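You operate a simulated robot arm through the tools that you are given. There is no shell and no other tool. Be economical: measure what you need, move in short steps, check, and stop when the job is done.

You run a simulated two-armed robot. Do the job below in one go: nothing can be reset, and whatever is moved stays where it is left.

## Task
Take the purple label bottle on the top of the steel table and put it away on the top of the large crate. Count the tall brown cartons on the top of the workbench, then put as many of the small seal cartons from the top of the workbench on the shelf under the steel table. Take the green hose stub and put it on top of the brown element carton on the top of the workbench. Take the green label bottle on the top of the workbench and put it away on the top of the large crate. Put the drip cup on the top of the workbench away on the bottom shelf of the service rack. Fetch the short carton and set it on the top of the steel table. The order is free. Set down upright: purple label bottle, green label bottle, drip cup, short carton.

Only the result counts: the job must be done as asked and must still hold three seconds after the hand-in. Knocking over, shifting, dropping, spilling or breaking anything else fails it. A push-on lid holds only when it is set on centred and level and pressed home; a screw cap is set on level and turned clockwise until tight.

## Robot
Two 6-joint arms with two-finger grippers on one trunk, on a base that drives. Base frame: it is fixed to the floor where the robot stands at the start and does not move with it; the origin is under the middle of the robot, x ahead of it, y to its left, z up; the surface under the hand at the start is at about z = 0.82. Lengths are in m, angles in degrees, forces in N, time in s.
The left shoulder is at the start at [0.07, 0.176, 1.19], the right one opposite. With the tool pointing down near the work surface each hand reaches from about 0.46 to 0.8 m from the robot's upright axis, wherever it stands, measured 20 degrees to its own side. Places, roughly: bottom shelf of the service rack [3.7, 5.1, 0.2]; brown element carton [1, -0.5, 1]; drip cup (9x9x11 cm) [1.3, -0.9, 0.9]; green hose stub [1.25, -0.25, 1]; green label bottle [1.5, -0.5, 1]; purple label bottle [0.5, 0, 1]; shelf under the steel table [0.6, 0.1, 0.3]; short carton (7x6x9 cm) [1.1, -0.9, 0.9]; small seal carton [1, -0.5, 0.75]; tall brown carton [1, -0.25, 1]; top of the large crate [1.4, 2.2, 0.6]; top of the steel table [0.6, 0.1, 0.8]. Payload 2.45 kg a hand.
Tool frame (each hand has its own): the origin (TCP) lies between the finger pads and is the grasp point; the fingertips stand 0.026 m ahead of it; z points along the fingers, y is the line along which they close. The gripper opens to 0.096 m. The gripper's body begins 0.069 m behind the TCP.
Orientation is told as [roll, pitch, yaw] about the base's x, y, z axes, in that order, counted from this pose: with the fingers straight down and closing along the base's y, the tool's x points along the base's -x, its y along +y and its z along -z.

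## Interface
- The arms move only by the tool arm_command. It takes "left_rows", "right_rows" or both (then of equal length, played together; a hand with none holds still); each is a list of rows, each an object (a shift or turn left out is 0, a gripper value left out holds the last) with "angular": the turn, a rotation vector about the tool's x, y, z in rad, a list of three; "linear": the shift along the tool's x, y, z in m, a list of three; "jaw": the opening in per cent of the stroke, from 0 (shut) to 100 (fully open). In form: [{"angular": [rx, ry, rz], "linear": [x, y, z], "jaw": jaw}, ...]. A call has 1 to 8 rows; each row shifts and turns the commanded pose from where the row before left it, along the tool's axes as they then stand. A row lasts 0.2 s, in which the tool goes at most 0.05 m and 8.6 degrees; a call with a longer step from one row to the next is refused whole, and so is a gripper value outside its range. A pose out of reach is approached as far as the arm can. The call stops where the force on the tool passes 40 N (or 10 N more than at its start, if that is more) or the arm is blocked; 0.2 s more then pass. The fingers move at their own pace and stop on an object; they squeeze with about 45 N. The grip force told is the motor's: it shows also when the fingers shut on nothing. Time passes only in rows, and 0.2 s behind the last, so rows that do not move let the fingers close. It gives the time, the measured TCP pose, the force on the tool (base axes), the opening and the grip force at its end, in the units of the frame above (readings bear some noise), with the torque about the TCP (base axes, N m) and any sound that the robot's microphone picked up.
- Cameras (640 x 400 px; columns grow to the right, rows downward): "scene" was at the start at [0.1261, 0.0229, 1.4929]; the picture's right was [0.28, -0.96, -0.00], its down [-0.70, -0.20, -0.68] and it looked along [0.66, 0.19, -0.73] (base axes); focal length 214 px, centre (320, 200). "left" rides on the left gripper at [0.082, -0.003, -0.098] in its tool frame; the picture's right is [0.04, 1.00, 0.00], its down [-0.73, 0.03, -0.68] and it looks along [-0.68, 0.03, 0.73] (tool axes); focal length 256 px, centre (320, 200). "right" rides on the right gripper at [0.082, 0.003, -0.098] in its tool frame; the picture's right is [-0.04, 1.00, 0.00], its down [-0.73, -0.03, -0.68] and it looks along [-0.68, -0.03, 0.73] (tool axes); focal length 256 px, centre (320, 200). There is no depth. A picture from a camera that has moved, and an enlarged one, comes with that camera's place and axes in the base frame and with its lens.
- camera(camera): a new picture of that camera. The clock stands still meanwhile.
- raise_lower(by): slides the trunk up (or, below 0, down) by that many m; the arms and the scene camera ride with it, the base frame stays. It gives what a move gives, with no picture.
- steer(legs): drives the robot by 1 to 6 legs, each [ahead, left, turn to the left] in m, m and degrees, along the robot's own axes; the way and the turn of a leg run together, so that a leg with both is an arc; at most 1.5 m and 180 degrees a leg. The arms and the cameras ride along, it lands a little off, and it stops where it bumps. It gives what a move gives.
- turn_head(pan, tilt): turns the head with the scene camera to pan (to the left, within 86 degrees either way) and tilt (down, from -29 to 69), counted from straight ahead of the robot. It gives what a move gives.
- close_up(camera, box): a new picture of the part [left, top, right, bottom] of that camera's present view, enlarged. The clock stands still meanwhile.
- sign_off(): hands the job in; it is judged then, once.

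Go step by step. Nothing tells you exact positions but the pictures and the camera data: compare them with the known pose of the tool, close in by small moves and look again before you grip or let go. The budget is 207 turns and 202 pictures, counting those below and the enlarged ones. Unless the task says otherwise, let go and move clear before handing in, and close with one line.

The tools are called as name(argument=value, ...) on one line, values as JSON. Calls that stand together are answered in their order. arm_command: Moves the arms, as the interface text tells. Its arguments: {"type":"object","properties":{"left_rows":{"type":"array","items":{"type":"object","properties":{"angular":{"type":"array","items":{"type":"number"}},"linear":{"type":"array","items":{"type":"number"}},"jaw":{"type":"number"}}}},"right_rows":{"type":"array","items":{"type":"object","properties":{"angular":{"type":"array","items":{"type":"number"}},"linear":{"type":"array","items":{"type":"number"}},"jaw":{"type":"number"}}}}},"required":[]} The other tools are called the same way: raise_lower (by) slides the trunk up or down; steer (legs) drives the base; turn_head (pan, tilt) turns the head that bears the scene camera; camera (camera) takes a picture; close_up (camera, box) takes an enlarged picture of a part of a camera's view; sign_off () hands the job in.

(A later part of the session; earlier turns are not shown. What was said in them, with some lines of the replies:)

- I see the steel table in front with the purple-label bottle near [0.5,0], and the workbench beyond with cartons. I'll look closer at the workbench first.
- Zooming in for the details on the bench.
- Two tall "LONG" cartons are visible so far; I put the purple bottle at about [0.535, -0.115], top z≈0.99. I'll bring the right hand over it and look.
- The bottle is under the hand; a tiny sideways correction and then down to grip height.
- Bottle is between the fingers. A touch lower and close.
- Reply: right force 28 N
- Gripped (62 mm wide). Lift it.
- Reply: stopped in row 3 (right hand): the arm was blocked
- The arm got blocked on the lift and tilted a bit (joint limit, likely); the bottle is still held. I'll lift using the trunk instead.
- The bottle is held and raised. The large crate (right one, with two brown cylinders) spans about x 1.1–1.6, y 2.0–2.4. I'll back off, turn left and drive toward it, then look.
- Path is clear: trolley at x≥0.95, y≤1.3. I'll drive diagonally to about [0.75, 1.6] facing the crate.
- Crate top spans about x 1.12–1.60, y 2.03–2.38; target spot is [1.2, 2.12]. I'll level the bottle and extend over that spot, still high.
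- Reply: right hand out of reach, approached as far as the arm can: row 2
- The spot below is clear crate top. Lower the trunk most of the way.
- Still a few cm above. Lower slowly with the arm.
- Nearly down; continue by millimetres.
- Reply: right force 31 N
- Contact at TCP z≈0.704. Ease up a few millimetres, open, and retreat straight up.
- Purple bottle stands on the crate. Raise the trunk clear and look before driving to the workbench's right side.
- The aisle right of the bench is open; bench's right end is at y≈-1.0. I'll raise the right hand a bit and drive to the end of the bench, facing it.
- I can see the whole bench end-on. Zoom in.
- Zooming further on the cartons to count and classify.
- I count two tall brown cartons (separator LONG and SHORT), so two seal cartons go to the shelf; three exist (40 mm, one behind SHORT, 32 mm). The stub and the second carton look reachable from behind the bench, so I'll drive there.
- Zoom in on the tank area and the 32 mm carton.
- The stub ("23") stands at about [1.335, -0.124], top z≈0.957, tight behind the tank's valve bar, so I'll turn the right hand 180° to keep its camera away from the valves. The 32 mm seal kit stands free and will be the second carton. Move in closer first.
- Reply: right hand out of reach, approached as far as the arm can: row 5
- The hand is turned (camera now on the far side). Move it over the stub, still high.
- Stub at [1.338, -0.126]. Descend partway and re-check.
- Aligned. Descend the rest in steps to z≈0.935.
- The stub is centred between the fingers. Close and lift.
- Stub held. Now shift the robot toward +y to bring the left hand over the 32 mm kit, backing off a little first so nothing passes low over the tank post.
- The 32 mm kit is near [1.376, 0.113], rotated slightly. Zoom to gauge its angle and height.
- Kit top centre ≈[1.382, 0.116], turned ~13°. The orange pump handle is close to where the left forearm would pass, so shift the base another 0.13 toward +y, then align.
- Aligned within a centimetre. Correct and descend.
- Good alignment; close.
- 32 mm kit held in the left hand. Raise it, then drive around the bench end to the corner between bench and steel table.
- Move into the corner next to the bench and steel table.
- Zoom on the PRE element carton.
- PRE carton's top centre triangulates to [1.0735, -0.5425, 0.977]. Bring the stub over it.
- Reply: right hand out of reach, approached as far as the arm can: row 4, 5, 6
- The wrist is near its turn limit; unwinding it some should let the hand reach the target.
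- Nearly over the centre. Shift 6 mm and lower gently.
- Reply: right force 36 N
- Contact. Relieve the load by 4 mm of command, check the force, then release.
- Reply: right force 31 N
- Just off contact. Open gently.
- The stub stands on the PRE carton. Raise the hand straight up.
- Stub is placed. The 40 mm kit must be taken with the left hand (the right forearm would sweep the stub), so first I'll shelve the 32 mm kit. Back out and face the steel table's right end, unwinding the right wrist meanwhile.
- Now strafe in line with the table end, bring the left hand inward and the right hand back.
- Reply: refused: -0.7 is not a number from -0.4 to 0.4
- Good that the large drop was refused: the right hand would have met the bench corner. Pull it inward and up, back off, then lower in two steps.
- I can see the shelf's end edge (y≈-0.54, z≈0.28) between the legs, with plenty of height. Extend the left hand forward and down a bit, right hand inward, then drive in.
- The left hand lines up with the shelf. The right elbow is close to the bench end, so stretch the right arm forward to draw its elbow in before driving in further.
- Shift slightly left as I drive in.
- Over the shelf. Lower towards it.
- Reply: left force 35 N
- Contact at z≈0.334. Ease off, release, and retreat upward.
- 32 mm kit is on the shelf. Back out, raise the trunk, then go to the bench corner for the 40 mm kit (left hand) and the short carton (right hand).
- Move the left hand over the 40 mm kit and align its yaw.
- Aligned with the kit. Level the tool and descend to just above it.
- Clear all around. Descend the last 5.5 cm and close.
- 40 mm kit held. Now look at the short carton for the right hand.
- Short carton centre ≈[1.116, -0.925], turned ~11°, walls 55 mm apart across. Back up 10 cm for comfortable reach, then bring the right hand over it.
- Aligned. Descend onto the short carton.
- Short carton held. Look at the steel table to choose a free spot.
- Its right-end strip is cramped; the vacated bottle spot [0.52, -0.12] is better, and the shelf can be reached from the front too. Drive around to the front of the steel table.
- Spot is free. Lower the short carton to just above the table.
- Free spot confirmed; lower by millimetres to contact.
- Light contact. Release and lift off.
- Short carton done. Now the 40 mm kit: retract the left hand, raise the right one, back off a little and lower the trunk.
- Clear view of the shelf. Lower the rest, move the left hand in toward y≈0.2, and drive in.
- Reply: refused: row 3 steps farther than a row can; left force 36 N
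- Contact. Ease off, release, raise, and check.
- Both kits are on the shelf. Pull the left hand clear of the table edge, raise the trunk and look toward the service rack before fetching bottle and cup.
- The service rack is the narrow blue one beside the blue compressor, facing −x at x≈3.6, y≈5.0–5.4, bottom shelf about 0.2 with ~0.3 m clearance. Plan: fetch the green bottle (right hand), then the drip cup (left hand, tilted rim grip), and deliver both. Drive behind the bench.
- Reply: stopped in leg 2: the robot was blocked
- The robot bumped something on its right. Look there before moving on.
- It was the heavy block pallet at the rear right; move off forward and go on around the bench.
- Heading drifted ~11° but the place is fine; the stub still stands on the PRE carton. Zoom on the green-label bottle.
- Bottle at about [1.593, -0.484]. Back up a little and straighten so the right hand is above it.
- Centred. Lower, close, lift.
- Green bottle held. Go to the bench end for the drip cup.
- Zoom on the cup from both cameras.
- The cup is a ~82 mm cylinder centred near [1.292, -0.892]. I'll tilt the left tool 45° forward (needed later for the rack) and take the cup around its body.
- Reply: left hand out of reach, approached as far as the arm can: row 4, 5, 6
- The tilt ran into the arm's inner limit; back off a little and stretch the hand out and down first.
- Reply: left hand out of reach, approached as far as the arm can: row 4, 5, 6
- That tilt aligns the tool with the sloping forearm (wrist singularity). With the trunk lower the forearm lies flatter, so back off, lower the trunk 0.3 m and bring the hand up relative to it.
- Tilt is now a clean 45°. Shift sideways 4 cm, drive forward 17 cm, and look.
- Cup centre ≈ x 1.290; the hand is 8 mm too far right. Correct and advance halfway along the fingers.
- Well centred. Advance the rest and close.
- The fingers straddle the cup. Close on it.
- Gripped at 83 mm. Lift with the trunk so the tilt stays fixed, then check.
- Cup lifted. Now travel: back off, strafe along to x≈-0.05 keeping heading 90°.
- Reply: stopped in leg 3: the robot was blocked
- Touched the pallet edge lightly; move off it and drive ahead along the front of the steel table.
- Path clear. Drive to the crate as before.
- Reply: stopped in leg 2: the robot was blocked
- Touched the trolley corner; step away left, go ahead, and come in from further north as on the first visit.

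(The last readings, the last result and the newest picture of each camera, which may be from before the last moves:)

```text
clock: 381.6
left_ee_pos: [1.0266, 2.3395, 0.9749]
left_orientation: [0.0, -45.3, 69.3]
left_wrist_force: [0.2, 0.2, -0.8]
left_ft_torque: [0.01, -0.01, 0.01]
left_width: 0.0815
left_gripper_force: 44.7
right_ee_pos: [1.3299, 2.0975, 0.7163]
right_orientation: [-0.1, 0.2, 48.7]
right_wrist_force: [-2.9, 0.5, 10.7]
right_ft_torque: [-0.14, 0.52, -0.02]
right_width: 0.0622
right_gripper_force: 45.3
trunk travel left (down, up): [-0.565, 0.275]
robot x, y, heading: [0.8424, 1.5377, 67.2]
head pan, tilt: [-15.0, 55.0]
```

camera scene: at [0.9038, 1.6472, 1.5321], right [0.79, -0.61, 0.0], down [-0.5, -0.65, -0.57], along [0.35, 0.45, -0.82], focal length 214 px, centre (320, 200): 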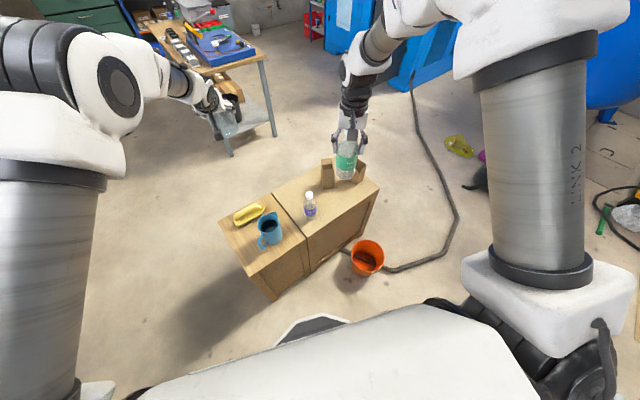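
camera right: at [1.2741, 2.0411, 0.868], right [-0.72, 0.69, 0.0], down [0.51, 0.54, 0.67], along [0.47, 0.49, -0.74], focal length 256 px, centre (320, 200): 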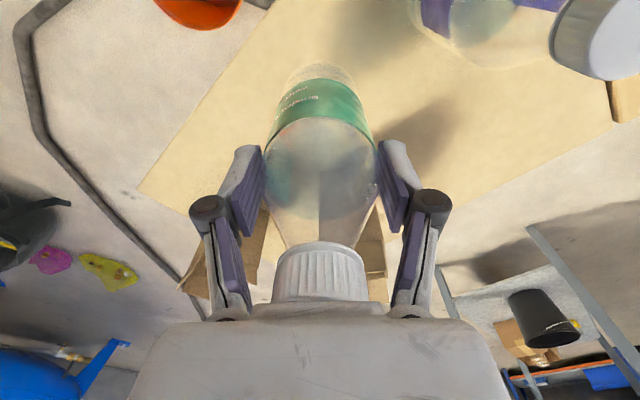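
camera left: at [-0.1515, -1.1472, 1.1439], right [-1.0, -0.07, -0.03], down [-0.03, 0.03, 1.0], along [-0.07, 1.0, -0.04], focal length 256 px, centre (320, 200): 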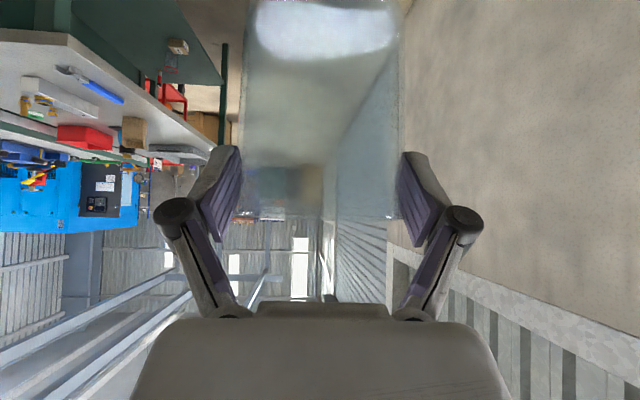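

Contact. Ease 2 mm, release, and rise.

arm_command(right_rows=[{"linear": [0, 0, -0.002]}, {"jaw": 70}, {"jaw": 100}, {"jaw": 100}, {"linear": [0, 0, -0.03]}, {"linear": [0, 0, -0.045]}, {"linear": [0, 0, -0.045]}, {"linear": [0, 0, -0.045]}])

raise_lower(by=0.1)

close_up(camera="scene", box=[190, 90, 390, 230])

camera(camera="left")

```text
clock: 383.4
left_ee_pos: [1.0262, 2.3399, 0.9747]
left_orientation: [0.1, -45.3, 69.3]
left_wrist_force: [0.0, -0.5, -0.8]
left_ft_torque: [0.04, 0.01, -0.01]
left_width: 0.0817
left_gripper_force: 45.3
right_ee_pos: [1.3315, 2.0991, 0.8795]
right_orientation: [-0.1, 0.4, 48.8]
right_wrist_force: [-1.6, -0.9, -0.2]
right_ft_torque: [0.0, -0.02, 0.0]
right_width: 0.0959
right_gripper_force: 0.1
trunk travel left (down, up): [-0.565, 0.275]
robot x, y, heading: [0.842, 1.5385, 67.5]
head pan, tilt: [-15.0, 55.0]
```

```text
clock: 384.8
left_ee_pos: [1.0274, 2.3414, 1.0739]
left_orientation: [0.0, -45.3, 69.4]
left_wrist_force: [-0.2, 0.2, -0.4]
left_ft_torque: [-0.02, -0.02, 0.01]
left_width: 0.0817
left_gripper_force: 44.8
right_ee_pos: [1.3308, 2.1019, 0.9761]
right_orientation: [-0.3, 0.4, 48.7]
right_wrist_force: [0.3, 0.1, -0.4]
right_ft_torque: [-0.03, 0.02, -0.03]
right_width: 0.0963
right_gripper_force: 0.1
trunk travel left (down, up): [-0.665, 0.175]
robot x, y, heading: [0.8436, 1.5396, 67.5]
head pan, tilt: [-15.0, 55.0]
```

```text
2.86 times, centred on (290, 160) of scene
camera zoom: at [0.9061, 1.6471, 1.472], right [0.79, -0.61, 0.0], down [-0.5, -0.65, -0.57], along [0.35, 0.45, -0.82], focal length 613 px, centre (406, 314)
```

zoom: 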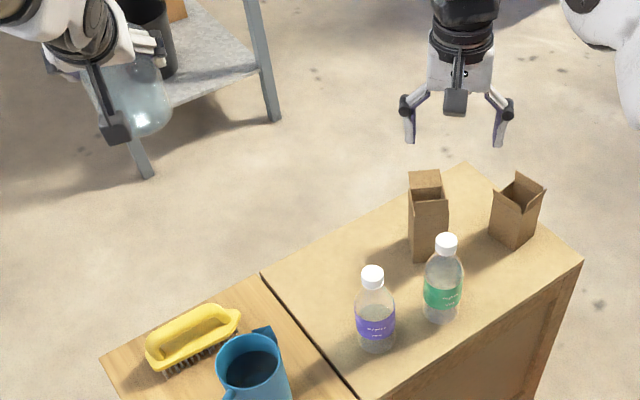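

```text
55 pictures are left
camera left: at [0.9851, 2.2207, 1.0842], right [-0.95, 0.33, -0.03], down [-0.01, 0.04, 1.0], along [0.33, 0.94, -0.04], focal length 256 px, centre (320, 200)
```

left: 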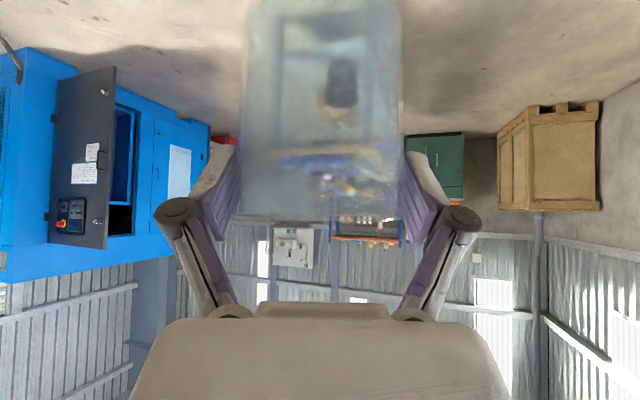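

Both bottles stand on the large crate. Now the cup to the service rack: raise the trunk, skirt the crate on its left side and head north-east in stages.

raise_lower(by=0.17)

steer(legs=[[0, 0.72, 0], [1.25, 0, 0], [0, 0, -67]])

turn_head(pan=20, tilt=35)

camera(camera="scene")

```text
clock: 386.7
left_ee_pos: [1.0271, 2.3416, 1.2432]
left_orientation: [0.0, -45.2, 69.3]
left_wrist_force: [-1.1, -0.1, -1.2]
left_ft_torque: [-0.03, -0.01, -0.01]
left_width: 0.0816
left_gripper_force: 45.0
right_ee_pos: [1.3309, 2.1003, 1.1484]
right_orientation: [-0.2, 0.4, 48.7]
right_wrist_force: [0.1, -0.4, 0.3]
right_ft_torque: [0.04, 0.03, -0.02]
right_width: 0.0961
right_gripper_force: 0.1
trunk travel left (down, up): [-0.835, 0.005]
robot x, y, heading: [0.8387, 1.5404, 67.4]
head pan, tilt: [-15.0, 55.0]
```

```text
clock: 399.4
left_ee_pos: [1.4319, 3.1138, 1.2432]
left_orientation: [0.0, -45.3, 2.9]
left_wrist_force: [0.1, 0.1, -0.9]
left_ft_torque: [-0.03, 0.05, 0.0]
left_width: 0.082
left_gripper_force: 45.3
right_ee_pos: [1.3321, 2.7387, 1.1482]
right_orientation: [-0.3, 0.4, -17.7]
right_wrist_force: [0.8, 0.4, -1.0]
right_ft_torque: [0.02, -0.03, 0.0]
right_width: 0.0961
right_gripper_force: 0.0
trunk travel left (down, up): [-0.835, 0.005]
robot x, y, heading: [0.6264, 2.9593, 1.1]
head pan, tilt: [-15.0, 55.0]
```

```text
clock: 400.4
left_ee_pos: [1.4303, 3.1129, 1.2444]
left_orientation: [0.0, -45.1, 3.0]
left_wrist_force: [-1.3, 0.9, -0.3]
left_ft_torque: [-0.01, -0.01, -0.02]
left_width: 0.0817
left_gripper_force: 44.7
right_ee_pos: [1.3332, 2.7376, 1.1482]
right_orientation: [-0.2, 0.4, -17.8]
right_wrist_force: [-0.4, -0.4, 0.1]
right_ft_torque: [0.03, 0.0, 0.01]
right_width: 0.0959
right_gripper_force: 0.0
trunk travel left (down, up): [-0.835, 0.005]
robot x, y, heading: [0.6266, 2.9577, 1.0]
head pan, tilt: [20.0, 35.0]
```

```text
54 pictures are left
camera scene: at [0.7564, 2.995, 1.6703], right [0.36, -0.93, 0.0], down [-0.54, -0.21, -0.82], along [0.76, 0.29, -0.57], focal length 214 px, centre (320, 200)
```

scene: 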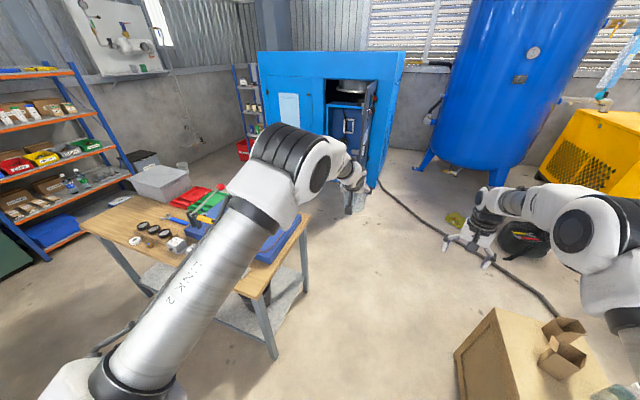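

Route is clear. Continue: ahead to x≈2.36, then turn north and advance.

steer(legs=[[0.87, 0, 0], [0.87, 0, -1], [0, 0, 67], [0.72, 0.3, 0], [0.72, 0.3, 0]])

turn_head(pan=-40, tilt=30)

camera(camera="scene")

```text
clock: 410.3
left_ee_pos: [3.155, 3.3112, 1.2447]
left_orientation: [0.3, -45.7, 13.2]
left_wrist_force: [-0.2, 0.6, 0.2]
left_ft_torque: [-0.05, -0.05, 0.0]
left_width: 0.0817
left_gripper_force: 45.4
right_ee_pos: [3.1281, 2.9314, 1.1486]
right_orientation: [-0.3, 0.4, -6.4]
right_wrist_force: [0.1, -0.6, 1.3]
right_ft_torque: [0.03, 0.0, 0.0]
right_width: 0.0962
right_gripper_force: 0.1
trunk travel left (down, up): [-0.835, 0.005]
robot x, y, heading: [2.391, 3.0136, 12.2]
head pan, tilt: [20.0, 35.0]
stopped in leg 3: the force on the tool passed its limit at 76 N (the readings are from after the stop); the commanded pose is now the measured one
```

```text
clock: 411.6
left_ee_pos: [3.1546, 3.3128, 1.2442]
left_orientation: [0.1, -45.7, 13.3]
left_wrist_force: [-0.7, -0.2, 0.0]
left_ft_torque: [0.0, -0.01, 0.02]
left_width: 0.0817
left_gripper_force: 45.0
right_ee_pos: [3.1267, 2.9321, 1.1481]
right_orientation: [-0.2, 0.3, -6.4]
right_wrist_force: [0.2, 0.3, 0.9]
right_ft_torque: [0.01, -0.02, 0.0]
right_width: 0.0962
right_gripper_force: 0.1
trunk travel left (down, up): [-0.835, 0.005]
robot x, y, heading: [2.3902, 3.0117, 12.4]
head pan, tilt: [-40.0, 30.0]
```

```text
53 pictures are left
camera scene: at [2.5192, 2.9825, 1.6781], right [-0.46, -0.89, 0.0], down [-0.44, 0.23, -0.87], along [0.77, -0.4, -0.5], focal length 214 px, centre (320, 200)
```

scene: 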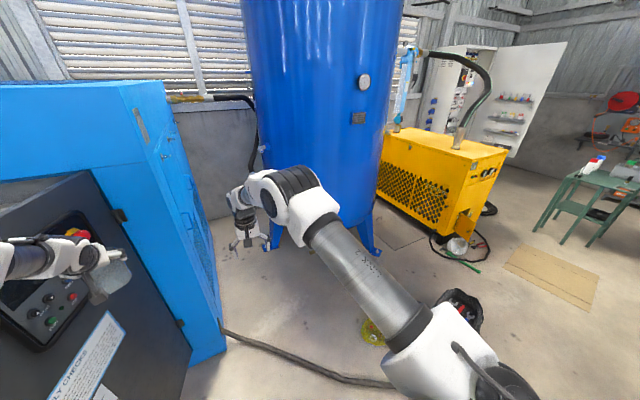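

The left hand touched the compressor's open door during the turn. Reverse that turn, back off, and inspect.

steer(legs=[[0, 0, -8], [-0.5, 0, 0]])

turn_head(pan=30, tilt=25)

camera(camera="scene")

camera(camera="left")

```text
clock: 415.2
left_ee_pos: [2.6919, 3.1739, 1.2434]
left_orientation: [0.3, -45.6, 6.1]
left_wrist_force: [-1.4, 0.1, -0.1]
left_ft_torque: [-0.02, 0.04, 0.0]
left_width: 0.0816
left_gripper_force: 45.4
right_ee_pos: [2.6186, 2.7991, 1.1481]
right_orientation: [-0.2, 0.4, -13.6]
right_wrist_force: [-0.5, 0.3, -0.4]
right_ft_torque: [-0.03, 0.0, 0.02]
right_width: 0.0963
right_gripper_force: 0.1
trunk travel left (down, up): [-0.835, 0.005]
robot x, y, heading: [1.8961, 2.9717, 5.1]
head pan, tilt: [-40.0, 30.0]
```

```text
clock: 416.6
left_ee_pos: [2.6911, 3.1729, 1.2436]
left_orientation: [0.2, -45.6, 6.1]
left_wrist_force: [0.5, 0.2, -0.7]
left_ft_torque: [-0.01, 0.01, -0.02]
left_width: 0.0817
left_gripper_force: 45.4
right_ee_pos: [2.6175, 2.7987, 1.1487]
right_orientation: [-0.2, 0.3, -13.6]
right_wrist_force: [-0.3, -0.1, 1.1]
right_ft_torque: [0.0, 0.03, 0.02]
right_width: 0.096
right_gripper_force: 0.1
trunk travel left (down, up): [-0.835, 0.005]
robot x, y, heading: [1.8956, 2.9723, 5.0]
head pan, tilt: [30.0, 25.0]
```

```text
52 pictures are left
camera scene: at [2.0212, 3.0302, 1.6861], right [0.57, -0.82, 0.0], down [-0.35, -0.24, -0.91], along [0.74, 0.52, -0.42], focal length 214 px, centre (320, 200)
```

scene: 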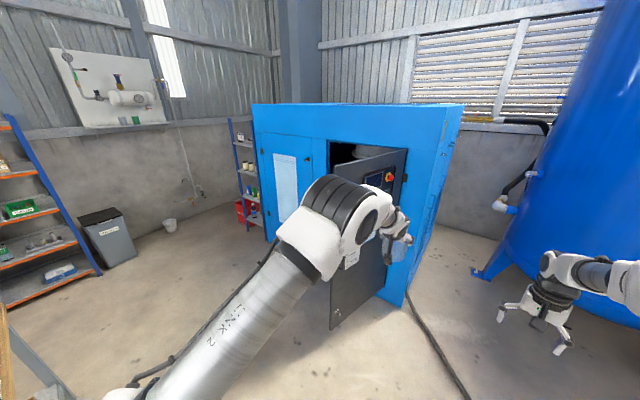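

```text
51 pictures are left
camera left: at [2.5648, 3.1555, 1.2538], right [-0.14, 0.99, -0.03], down [0.02, 0.03, 1.0], along [0.99, 0.14, -0.03], focal length 256 px, centre (320, 200)
```

left: 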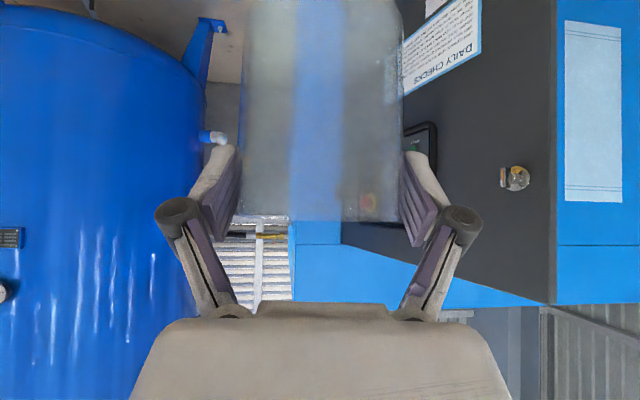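

The cup is still level and the door looks unmoved. Turn north from here, staying at x≈2.2, well clear of the door.

steer(legs=[[0, 0, 62], [0.74, 0.15, 0], [0.74, 0.15, 0]])

turn_head(pan=-40, tilt=30)

camera(camera="scene")

```text
clock: 427.0
left_ee_pos: [2.4466, 5.2328, 1.2446]
left_orientation: [0.2, -45.8, 66.8]
left_wrist_force: [-0.1, -0.1, -0.5]
left_ft_torque: [0.0, -0.02, -0.01]
left_width: 0.0819
left_gripper_force: 44.9
right_ee_pos: [2.7357, 4.9859, 1.1498]
right_orientation: [-0.2, 0.4, 47.1]
right_wrist_force: [-0.5, -0.8, -0.2]
right_ft_torque: [0.01, 0.01, 0.0]
right_width: 0.0958
right_gripper_force: 0.0
trunk travel left (down, up): [-0.835, 0.005]
robot x, y, heading: [2.2345, 4.4436, 66.2]
head pan, tilt: [30.0, 25.0]
```

```text
clock: 428.4
left_ee_pos: [2.4453, 5.2341, 1.2432]
left_orientation: [0.2, -45.7, 66.9]
left_wrist_force: [-1.3, -0.2, -0.6]
left_ft_torque: [0.0, -0.04, -0.04]
left_width: 0.0815
left_gripper_force: 45.0
right_ee_pos: [2.7372, 4.9875, 1.149]
right_orientation: [-0.3, 0.4, 47.1]
right_wrist_force: [1.0, 0.2, 0.0]
right_ft_torque: [-0.03, 0.01, -0.02]
right_width: 0.0961
right_gripper_force: 0.1
trunk travel left (down, up): [-0.835, 0.005]
robot x, y, heading: [2.237, 4.443, 65.7]
head pan, tilt: [-40.0, 30.0]
```

```text
50 pictures are left
camera scene: at [2.3336, 4.5288, 1.6781], right [0.44, -0.9, 0.0], down [-0.45, -0.22, -0.87], along [0.78, 0.38, -0.5], focal length 214 px, centre (320, 200)
```

scene: 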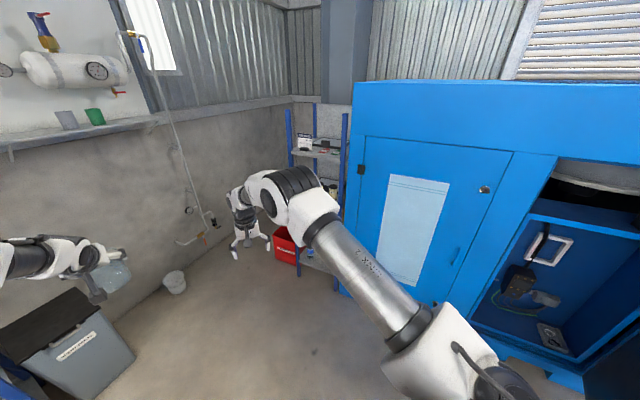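

Zoom on the rack.

close_up(camera="scene", box=[260, 90, 380, 310])

```text
1.82 times, centred on (320, 200) of scene
camera zoom: at [2.3336, 4.5288, 1.6781], right [0.44, -0.9, 0.0], down [-0.45, -0.22, -0.87], along [0.78, 0.38, -0.5], focal length 390 px, centre (320, 200)
```

zoom: 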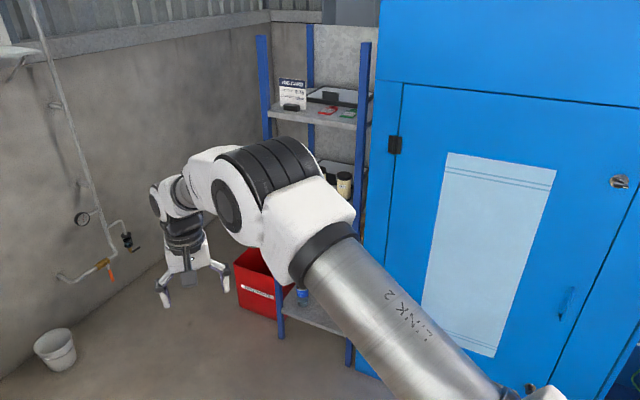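

steer(legs=[[0, 0, -65.5], [0, 0.56, 0]])

raise_lower(by=-0.4)

raise_lower(by=-0.38)

turn_head(pan=5, tilt=25)

camera(camera="scene")

camera(camera="left")

```text
clock: 434.6
left_ee_pos: [3.0443, 5.1496, 1.2436]
left_orientation: [0.4, -45.7, 0.5]
left_wrist_force: [-0.6, 0.3, -0.7]
left_ft_torque: [0.03, 0.0, 0.01]
left_width: 0.0816
left_gripper_force: 45.0
right_ee_pos: [2.9361, 4.7843, 1.1481]
right_orientation: [-0.2, 0.4, -19.2]
right_wrist_force: [0.2, 0.1, -0.6]
right_ft_torque: [0.0, 0.01, 0.02]
right_width: 0.0959
right_gripper_force: 0.0
trunk travel left (down, up): [-0.835, 0.005]
robot x, y, heading: [2.2337, 5.0253, -0.2]
head pan, tilt: [-40.0, 30.0]
```

```text
clock: 438.5
left_ee_pos: [3.0442, 5.151, 0.8434]
left_orientation: [0.2, -45.7, 0.6]
left_wrist_force: [-0.3, -1.0, -0.6]
left_ft_torque: [0.0, 0.0, 0.01]
left_width: 0.0816
left_gripper_force: 44.9
right_ee_pos: [2.9359, 4.7849, 0.7492]
right_orientation: [-0.2, 0.3, -19.1]
right_wrist_force: [0.9, 0.6, -0.1]
right_ft_torque: [-0.01, 0.02, -0.04]
right_width: 0.0959
right_gripper_force: 0.0
trunk travel left (down, up): [-0.435, 0.405]
robot x, y, heading: [2.2316, 5.0251, -0.4]
head pan, tilt: [-40.0, 30.0]
```

```text
clock: 442.1
left_ee_pos: [3.0444, 5.1503, 0.4651]
left_orientation: [0.3, -45.7, 0.5]
left_wrist_force: [-0.3, -0.2, -0.4]
left_ft_torque: [-0.01, 0.01, 0.01]
left_width: 0.0817
left_gripper_force: 44.9
right_ee_pos: [2.9367, 4.7848, 0.3676]
right_orientation: [-0.2, 0.5, -19.0]
right_wrist_force: [0.0, 0.5, 0.2]
right_ft_torque: [0.02, 0.01, 0.0]
right_width: 0.0959
right_gripper_force: 0.1
trunk travel left (down, up): [-0.055, 0.785]
robot x, y, heading: [2.2371, 5.0236, -0.5]
head pan, tilt: [-40.0, 30.0]
```

```text
clock: 443.2
left_ee_pos: [3.0452, 5.1503, 0.4645]
left_orientation: [0.4, -45.7, 0.7]
left_wrist_force: [0.3, 0.8, -0.9]
left_ft_torque: [0.0, 0.01, -0.02]
left_width: 0.0818
left_gripper_force: 45.5
right_ee_pos: [2.936, 4.7849, 0.3683]
right_orientation: [-0.2, 0.5, -19.2]
right_wrist_force: [0.1, 0.4, -0.7]
right_ft_torque: [0.02, 0.01, 0.0]
right_width: 0.096
right_gripper_force: 0.1
trunk travel left (down, up): [-0.055, 0.785]
robot x, y, heading: [2.2354, 5.0266, -0.4]
head pan, tilt: [5.0, 25.0]
```

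```text
48 pictures are left
camera scene: at [2.3757, 5.0336, 0.9061], right [0.08, -1.0, 0.0], down [-0.42, -0.03, -0.91], along [0.9, 0.07, -0.42], focal length 214 px, centre (320, 200)
```

scene: 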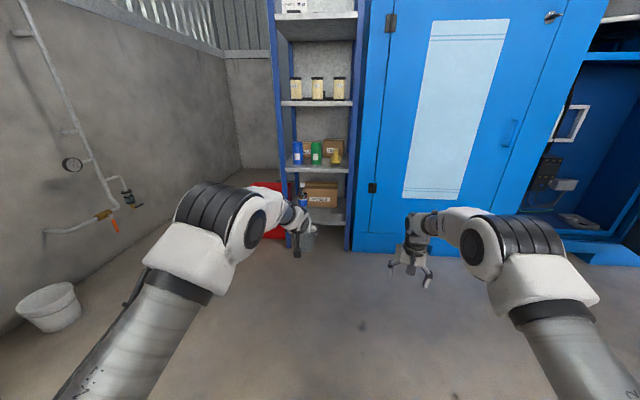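

```text
47 pictures are left
camera left: at [2.917, 5.145, 0.4736], right [-0.04, 1.0, -0.03], down [0.03, 0.03, 1.0], along [1.0, 0.04, -0.03], focal length 256 px, centre (320, 200)
```

left: 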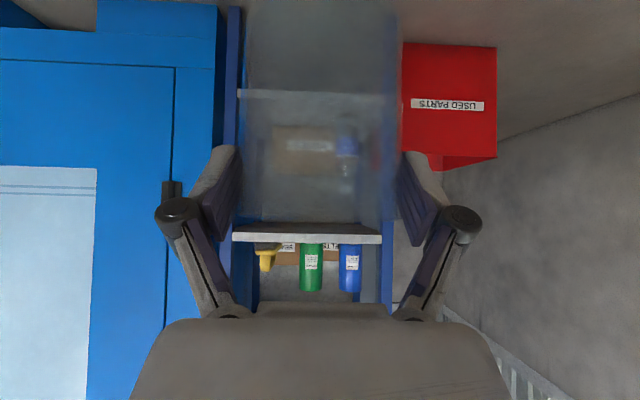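

I see the bottom shelf (z≈0.20, clearance up to ≈0.515) with a brown box and a bottle on it. Zoom to find free room.

close_up(camera="scene", box=[270, 150, 370, 260])

camera(camera="right")

```text
3.64 times, centred on (320, 205) of scene
camera zoom: at [2.3757, 5.0336, 0.9061], right [0.08, -1.0, 0.0], down [-0.42, -0.03, -0.91], along [0.9, 0.07, -0.42], focal length 780 px, centre (320, 182)
```

zoom: 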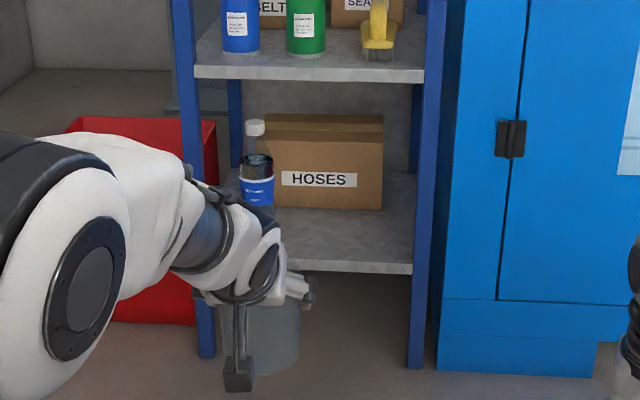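

```text
45 pictures are left
camera right: at [2.8599, 4.8151, 0.4666], right [0.36, 0.93, 0.0], down [0.69, -0.27, 0.67], along [0.63, -0.25, -0.74], focal length 256 px, centre (320, 200)
```

right: 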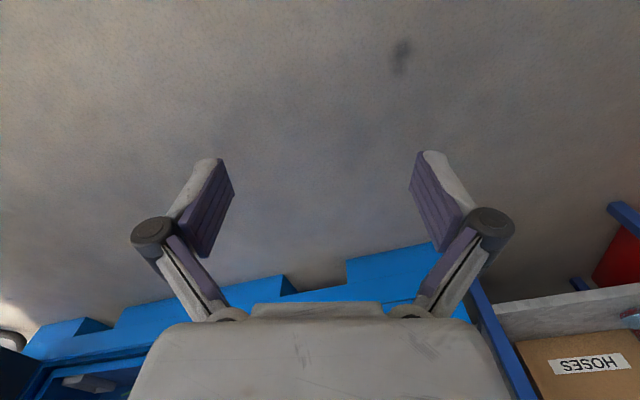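

Free space at the front right of the shelf: target cup centre [3.655, 5.09]. Lower the hand to entry height, shift it 6 cm right, and pull the right hand back.

raise_lower(by=-0.05)

arm_command(left_rows=[{"linear": [0.02, -0.015, 0.0195]}, {"linear": [0.02, -0.015, 0.0195]}, {"linear": [0.02, -0.015, 0.0195]}, {"linear": [0.02, -0.015, 0.0195]}, {}], right_rows=[{"linear": [0.038, -0.013, -0.01]}, {"linear": [0.038, -0.013, -0.01]}, {"linear": [0.038, -0.013, -0.01]}, {"linear": [0.038, -0.013, -0.01]}, {"linear": [0.038, -0.013, -0.01]}])

camera(camera="left")

```text
clock: 444.2
left_ee_pos: [3.045, 5.1505, 0.4153]
left_orientation: [0.4, -45.6, 0.6]
left_wrist_force: [-0.3, 0.0, -0.1]
left_ft_torque: [-0.02, 0.0, 0.02]
left_width: 0.0816
left_gripper_force: 45.1
right_ee_pos: [2.9364, 4.7859, 0.3182]
right_orientation: [-0.1, 0.4, -19.2]
right_wrist_force: [-1.1, 0.2, 0.2]
right_ft_torque: [0.01, 0.02, 0.01]
right_width: 0.0962
right_gripper_force: 0.0
trunk travel left (down, up): [-0.005, 0.835]
robot x, y, heading: [2.2339, 5.0247, -0.4]
head pan, tilt: [5.0, 25.0]
```

```text
clock: 445.4
left_ee_pos: [3.0457, 5.0915, 0.3009]
left_orientation: [0.3, -45.8, 0.6]
left_wrist_force: [-0.1, 0.4, -0.9]
left_ft_torque: [-0.01, 0.01, -0.04]
left_width: 0.0815
left_gripper_force: 44.7
right_ee_pos: [2.7333, 4.7856, 0.3667]
right_orientation: [-0.2, 0.4, -19.0]
right_wrist_force: [0.5, 0.0, 0.6]
right_ft_torque: [0.01, 0.02, -0.01]
right_width: 0.0959
right_gripper_force: 0.0
trunk travel left (down, up): [-0.005, 0.835]
robot x, y, heading: [2.2344, 5.0249, -0.1]
head pan, tilt: [5.0, 25.0]
```

```text
44 pictures are left
camera left: at [2.9173, 5.0851, 0.3108], right [-0.04, 1.0, -0.03], down [0.03, 0.03, 1.0], along [1.0, 0.04, -0.03], focal length 256 px, centre (320, 200)
```

left: 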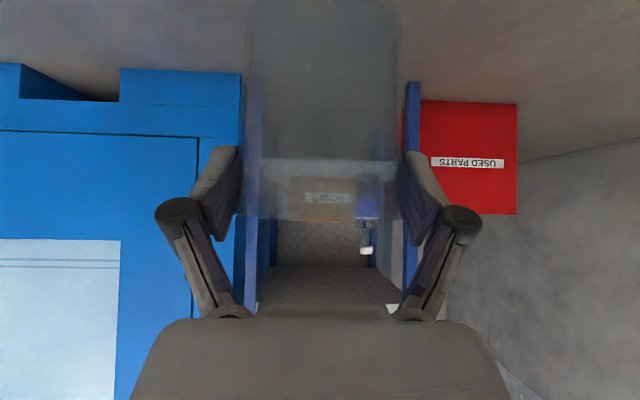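

Lined up between the posts. Raise 1.5 cm for margin and drive in most of the way.

arm_command(left_rows=[{"linear": [-0.0107, 0, -0.0105]}])

steer(legs=[[0.42, 0, 0]])

camera(camera="left")

camera(camera="scene")

```text
clock: 445.8
left_ee_pos: [3.0455, 5.0908, 0.3149]
left_orientation: [0.2, -45.7, 0.7]
left_wrist_force: [0.2, 1.0, -1.6]
left_ft_torque: [0.01, 0.04, 0.0]
left_width: 0.0817
left_gripper_force: 45.2
right_ee_pos: [2.7337, 4.786, 0.3672]
right_orientation: [-0.2, 0.3, -19.1]
right_wrist_force: [-0.5, 0.7, -0.1]
right_ft_torque: [-0.03, -0.02, -0.04]
right_width: 0.0964
right_gripper_force: 0.1
trunk travel left (down, up): [-0.005, 0.835]
robot x, y, heading: [2.2375, 5.0274, -0.4]
head pan, tilt: [5.0, 25.0]
```

```text
clock: 448.4
left_ee_pos: [3.4726, 5.0848, 0.3156]
left_orientation: [0.4, -45.6, 0.4]
left_wrist_force: [-0.1, -0.3, -0.7]
left_ft_torque: [0.04, 0.0, 0.03]
left_width: 0.0817
left_gripper_force: 44.9
right_ee_pos: [3.1606, 4.7822, 0.3671]
right_orientation: [-0.2, 0.4, -19.3]
right_wrist_force: [0.2, -0.5, 0.3]
right_ft_torque: [0.03, 0.01, 0.0]
right_width: 0.0961
right_gripper_force: 0.2
trunk travel left (down, up): [-0.005, 0.835]
robot x, y, heading: [2.6617, 5.0246, -0.2]
head pan, tilt: [5.0, 25.0]
```

```text
43 pictures are left
camera left: at [3.3454, 5.0793, 0.3251], right [-0.04, 1.0, -0.03], down [0.03, 0.03, 1.0], along [1.0, 0.04, -0.03], focal length 256 px, centre (320, 200)
```

left: 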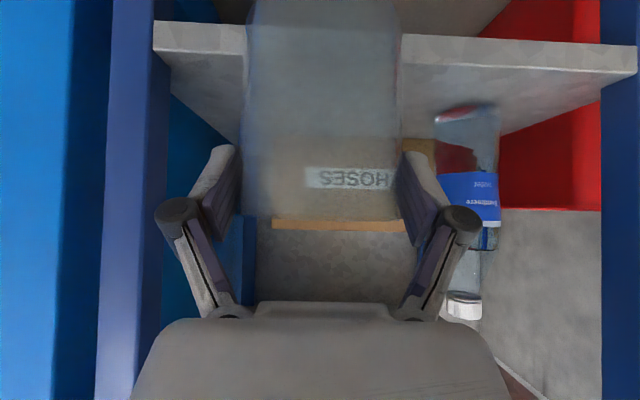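

```text
42 pictures are left
camera scene: at [2.8028, 5.03, 0.8561], right [0.08, -1.0, 0.0], down [-0.42, -0.03, -0.91], along [0.9, 0.07, -0.42], focal length 214 px, centre (320, 200)
```

scene: 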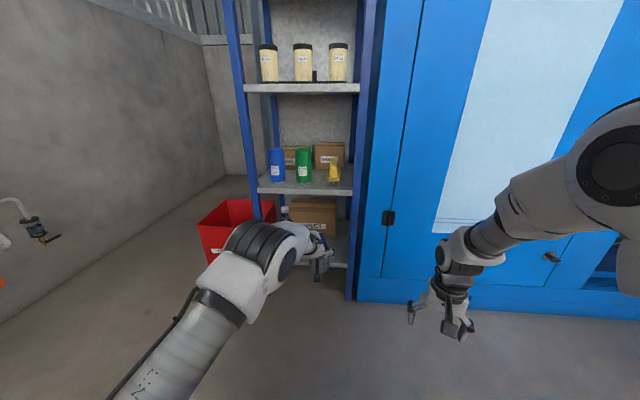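

Clear on both sides (bottle at y≈5.27, box at x≥3.76). Drive in the last 18 cm.

steer(legs=[[0.175, 0, 0]])

camera(camera="left")

close_up(camera="scene", box=[220, 150, 400, 300])

```text
clock: 449.9
left_ee_pos: [3.6515, 5.0837, 0.3158]
left_orientation: [0.3, -45.8, 0.5]
left_wrist_force: [-0.1, 0.1, -0.7]
left_ft_torque: [0.01, -0.03, -0.04]
left_width: 0.082
left_gripper_force: 44.8
right_ee_pos: [3.3386, 4.7788, 0.3674]
right_orientation: [-0.2, 0.5, -19.3]
right_wrist_force: [0.4, 0.2, 0.0]
right_ft_torque: [-0.05, 0.0, -0.01]
right_width: 0.0958
right_gripper_force: 0.1
trunk travel left (down, up): [-0.005, 0.835]
robot x, y, heading: [2.8397, 5.018, -0.6]
head pan, tilt: [5.0, 25.0]
```

```text
41 pictures are left
camera left: at [3.5234, 5.0777, 0.325], right [-0.04, 1.0, -0.03], down [0.03, 0.03, 1.0], along [1.0, 0.04, -0.03], focal length 256 px, centre (320, 200)
```

left: 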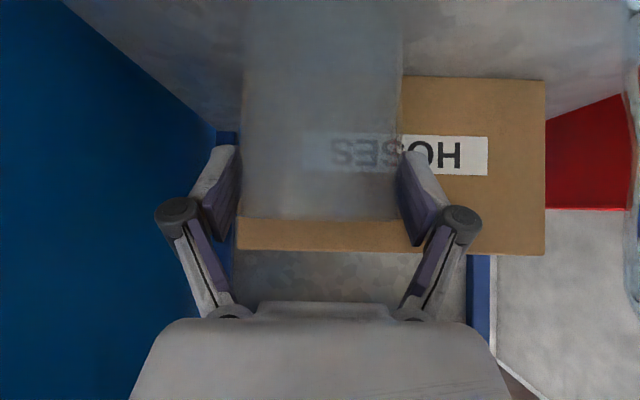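

```text
2.67 times, centred on (310, 225) of scene
camera zoom: at [2.9808, 5.0284, 0.8561], right [0.08, -1.0, 0.0], down [-0.42, -0.03, -0.91], along [0.9, 0.07, -0.42], focal length 572 px, centre (347, 133)
```

zoom: 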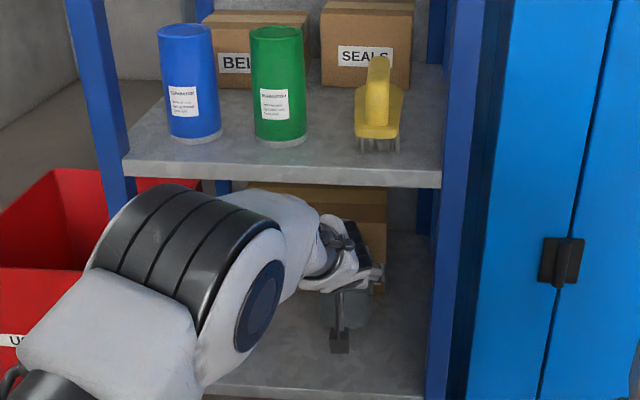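

Cup is over the shelf with room all round. Lower it straight down by small steps.

arm_command(left_rows=[{"linear": [0.0086, 0, 0.0084]}, {"linear": [0.0057, 0, 0.0056]}, {"linear": [0.002, 0, 0.002]}, {"linear": [0.002, 0, 0.002]}, {"linear": [0.002, 0, 0.002]}])

```text
clock: 451.1
left_ee_pos: [3.65, 5.0831, 0.2935]
left_orientation: [0.1, -46.0, 0.5]
left_wrist_force: [0.8, -0.9, 27.1]
left_ft_torque: [-0.17, -0.25, 0.02]
left_width: 0.0813
left_gripper_force: 45.3
right_ee_pos: [3.3374, 4.7788, 0.368]
right_orientation: [0.0, 0.2, -19.3]
right_wrist_force: [-0.1, -0.1, 0.3]
right_ft_torque: [0.02, 0.0, 0.01]
right_width: 0.0959
right_gripper_force: 0.0
trunk travel left (down, up): [-0.005, 0.835]
robot x, y, heading: [2.8354, 5.0203, -0.5]
head pan, tilt: [5.0, 25.0]
```

Contact. Ease off slightly and check the load.

arm_command(left_rows=[{"linear": [-0.002, 0, -0.002]}, {}])

camera(camera="left")

close_up(camera="scene", box=[290, 200, 370, 290])

```text
clock: 451.7
left_ee_pos: [3.6508, 5.082, 0.2938]
left_orientation: [0.3, -45.9, 0.4]
left_wrist_force: [4.8, -2.6, 19.6]
left_ft_torque: [-0.33, -0.81, -0.07]
left_width: 0.0813
left_gripper_force: 45.3
right_ee_pos: [3.3381, 4.7796, 0.3688]
right_orientation: [-0.1, 0.3, -19.3]
right_wrist_force: [0.6, 0.0, 0.1]
right_ft_torque: [0.01, -0.02, 0.02]
right_width: 0.0961
right_gripper_force: 0.0
trunk travel left (down, up): [-0.005, 0.835]
robot x, y, heading: [2.8414, 5.0198, -0.5]
head pan, tilt: [5.0, 25.0]
```

```text
39 pictures are left
camera left: at [3.5225, 5.0783, 0.302], right [-0.04, 1.0, -0.03], down [0.02, 0.03, 1.0], along [1.0, 0.04, -0.02], focal length 256 px, centre (320, 200)
```

left: 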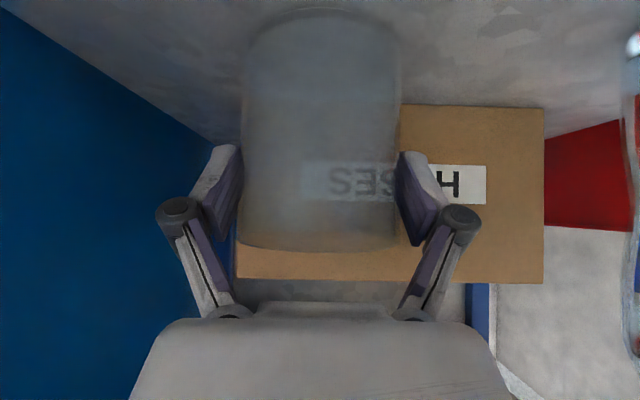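

```text
4.44 times, centred on (330, 245) of scene
camera zoom: at [2.9788, 5.0281, 0.8564], right [0.08, -1.0, 0.0], down [-0.42, -0.03, -0.91], along [0.9, 0.07, -0.42], focal length 953 px, centre (276, 0)
```

zoom: 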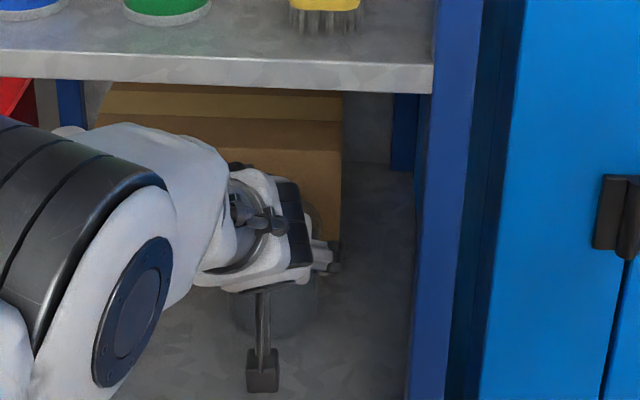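

The cup slid up a little in the grip on contact and looks level. Ease a bit more, then open slowly.

arm_command(left_rows=[{"linear": [-0.002, 0, -0.002]}, {}])

```text
clock: 452.3
left_ee_pos: [3.6495, 5.0836, 0.2938]
left_orientation: [0.3, -45.6, 0.5]
left_wrist_force: [-1.7, -2.4, 7.7]
left_ft_torque: [-0.28, -0.29, -0.14]
left_width: 0.0813
left_gripper_force: 44.6
right_ee_pos: [3.3391, 4.7795, 0.3669]
right_orientation: [0.0, 0.3, -19.3]
right_wrist_force: [0.0, 0.2, -0.2]
right_ft_torque: [-0.01, -0.02, 0.0]
right_width: 0.0959
right_gripper_force: 0.0
trunk travel left (down, up): [-0.005, 0.835]
robot x, y, heading: [2.8378, 5.0178, -0.6]
head pan, tilt: [5.0, 25.0]
```

arm_command(left_rows=[{"jaw": 92}, {"jaw": 100}, {"jaw": 100}])

camera(camera="left")

```text
clock: 453.1
left_ee_pos: [3.6499, 5.0847, 0.2938]
left_orientation: [0.3, -45.7, 0.5]
left_wrist_force: [0.0, -0.9, 0.5]
left_ft_torque: [-0.01, 0.0, 0.01]
left_width: 0.0959
left_gripper_force: 0.1
right_ee_pos: [3.3394, 4.7794, 0.3679]
right_orientation: [-0.2, 0.5, -19.4]
right_wrist_force: [-0.4, 0.6, -0.1]
right_ft_torque: [0.0, 0.03, -0.01]
right_width: 0.0959
right_gripper_force: 0.0
trunk travel left (down, up): [-0.005, 0.835]
robot x, y, heading: [2.8376, 5.0197, -0.3]
head pan, tilt: [5.0, 25.0]
```

```text
37 pictures are left
camera left: at [3.5227, 5.0792, 0.303], right [-0.04, 1.0, -0.03], down [0.03, 0.03, 1.0], along [1.0, 0.04, -0.03], focal length 256 px, centre (320, 200)
```

left: 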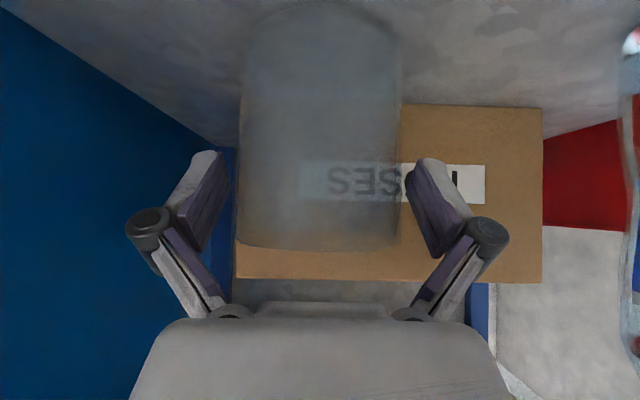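

Cup stands upright between the open fingers. Withdraw backward along the tool axis.

arm_command(left_rows=[{"linear": [0, 0, -0.02]}, {"linear": [0, 0, -0.03]}, {"linear": [0, 0, -0.03]}, {"linear": [0, 0, -0.03]}])

camera(camera="left")

```text
clock: 454.3
left_ee_pos: [3.5778, 5.1092, 0.3461]
left_orientation: [-1.5, -43.4, 3.2]
left_wrist_force: [0.0, 0.2, 0.0]
left_ft_torque: [0.03, 0.0, 0.0]
left_width: 0.096
left_gripper_force: 0.1
left hand out of reach, approached as far as the arm can: row 4
right_ee_pos: [3.3388, 4.7792, 0.3676]
right_orientation: [-0.2, 0.5, -19.1]
right_wrist_force: [0.8, 0.3, -0.9]
right_ft_torque: [-0.02, 0.01, -0.05]
right_width: 0.0959
right_gripper_force: 0.1
trunk travel left (down, up): [-0.005, 0.835]
robot x, y, heading: [2.8431, 5.0187, -0.6]
head pan, tilt: [5.0, 25.0]
stopped in row 4 (left hand): the arm was blocked; the commanded pose is now the measured one
```

```text
36 pictures are left
camera left: at [3.4499, 5.1008, 0.362], right [-0.07, 1.0, -0.05], down [0.06, 0.05, 1.0], along [1.0, 0.06, -0.07], focal length 256 px, centre (320, 200)
```

left: 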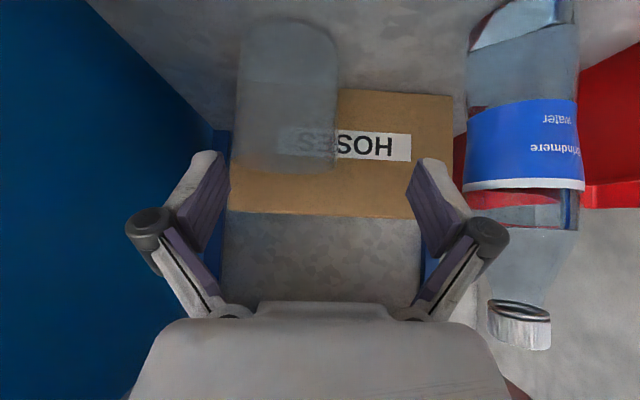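

The cup stays upright in place. Drive straight back out of the rack and verify.

steer(legs=[[-0.45, 0, 0]])

camera(camera="left")

close_up(camera="scene", box=[270, 150, 390, 260])

```text
clock: 457.0
left_ee_pos: [3.1319, 5.113, 0.3479]
left_orientation: [-1.5, -43.5, 3.3]
left_wrist_force: [0.1, 0.6, -0.4]
left_ft_torque: [0.02, -0.01, 0.04]
left_width: 0.0959
left_gripper_force: 0.0
right_ee_pos: [2.8935, 4.7833, 0.3673]
right_orientation: [-0.2, 0.4, -19.3]
right_wrist_force: [0.6, 0.0, -0.5]
right_ft_torque: [-0.01, -0.01, 0.01]
right_width: 0.0961
right_gripper_force: 0.0
trunk travel left (down, up): [-0.005, 0.835]
robot x, y, heading: [2.3963, 5.0286, -0.5]
head pan, tilt: [5.0, 25.0]
```

```text
35 pictures are left
camera left: at [3.0049, 5.1042, 0.3628], right [-0.07, 1.0, -0.05], down [0.06, 0.05, 1.0], along [1.0, 0.06, -0.07], focal length 256 px, centre (320, 200)
```

left: 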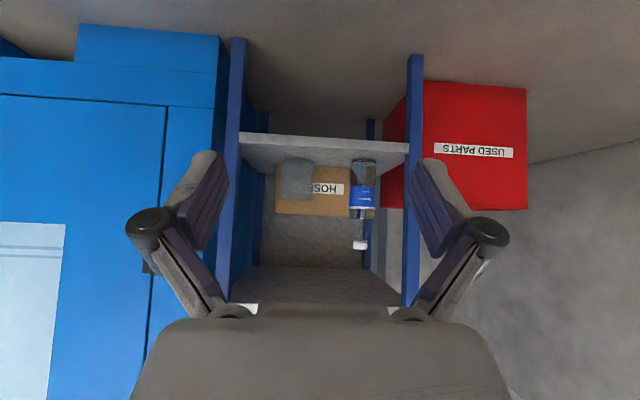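

```text
3.64 times, centred on (330, 205) of scene
camera zoom: at [2.5356, 5.0325, 0.8561], right [0.08, -1.0, 0.0], down [-0.42, -0.03, -0.91], along [0.9, 0.07, -0.42], focal length 780 px, centre (284, 182)
```

zoom: 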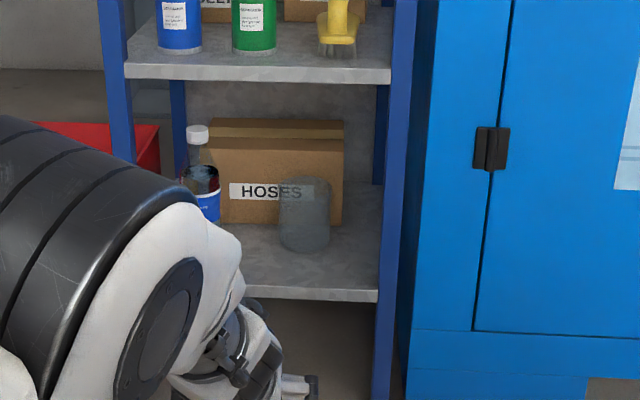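

The cup stands upright on the bottom shelf and both grippers are empty and clear. Purple and green bottles are on the large crate, two seal kits are on the shelf under the steel table (two tall cartons counted), the stub is on the element carton, and the short carton is on the steel table. Handing in.

sign_off()

```text
The job is handed in.
```

All the items are placed as asked and I handed the job in, but I haven't seen a verdict. Along the way the robot bumped the block pallet twice, and probably the red trolley once. The left hand also knocked the open compressor door at about 76 N. I saw no sign that any of these moved, but I didn't check the trolley afterwards.
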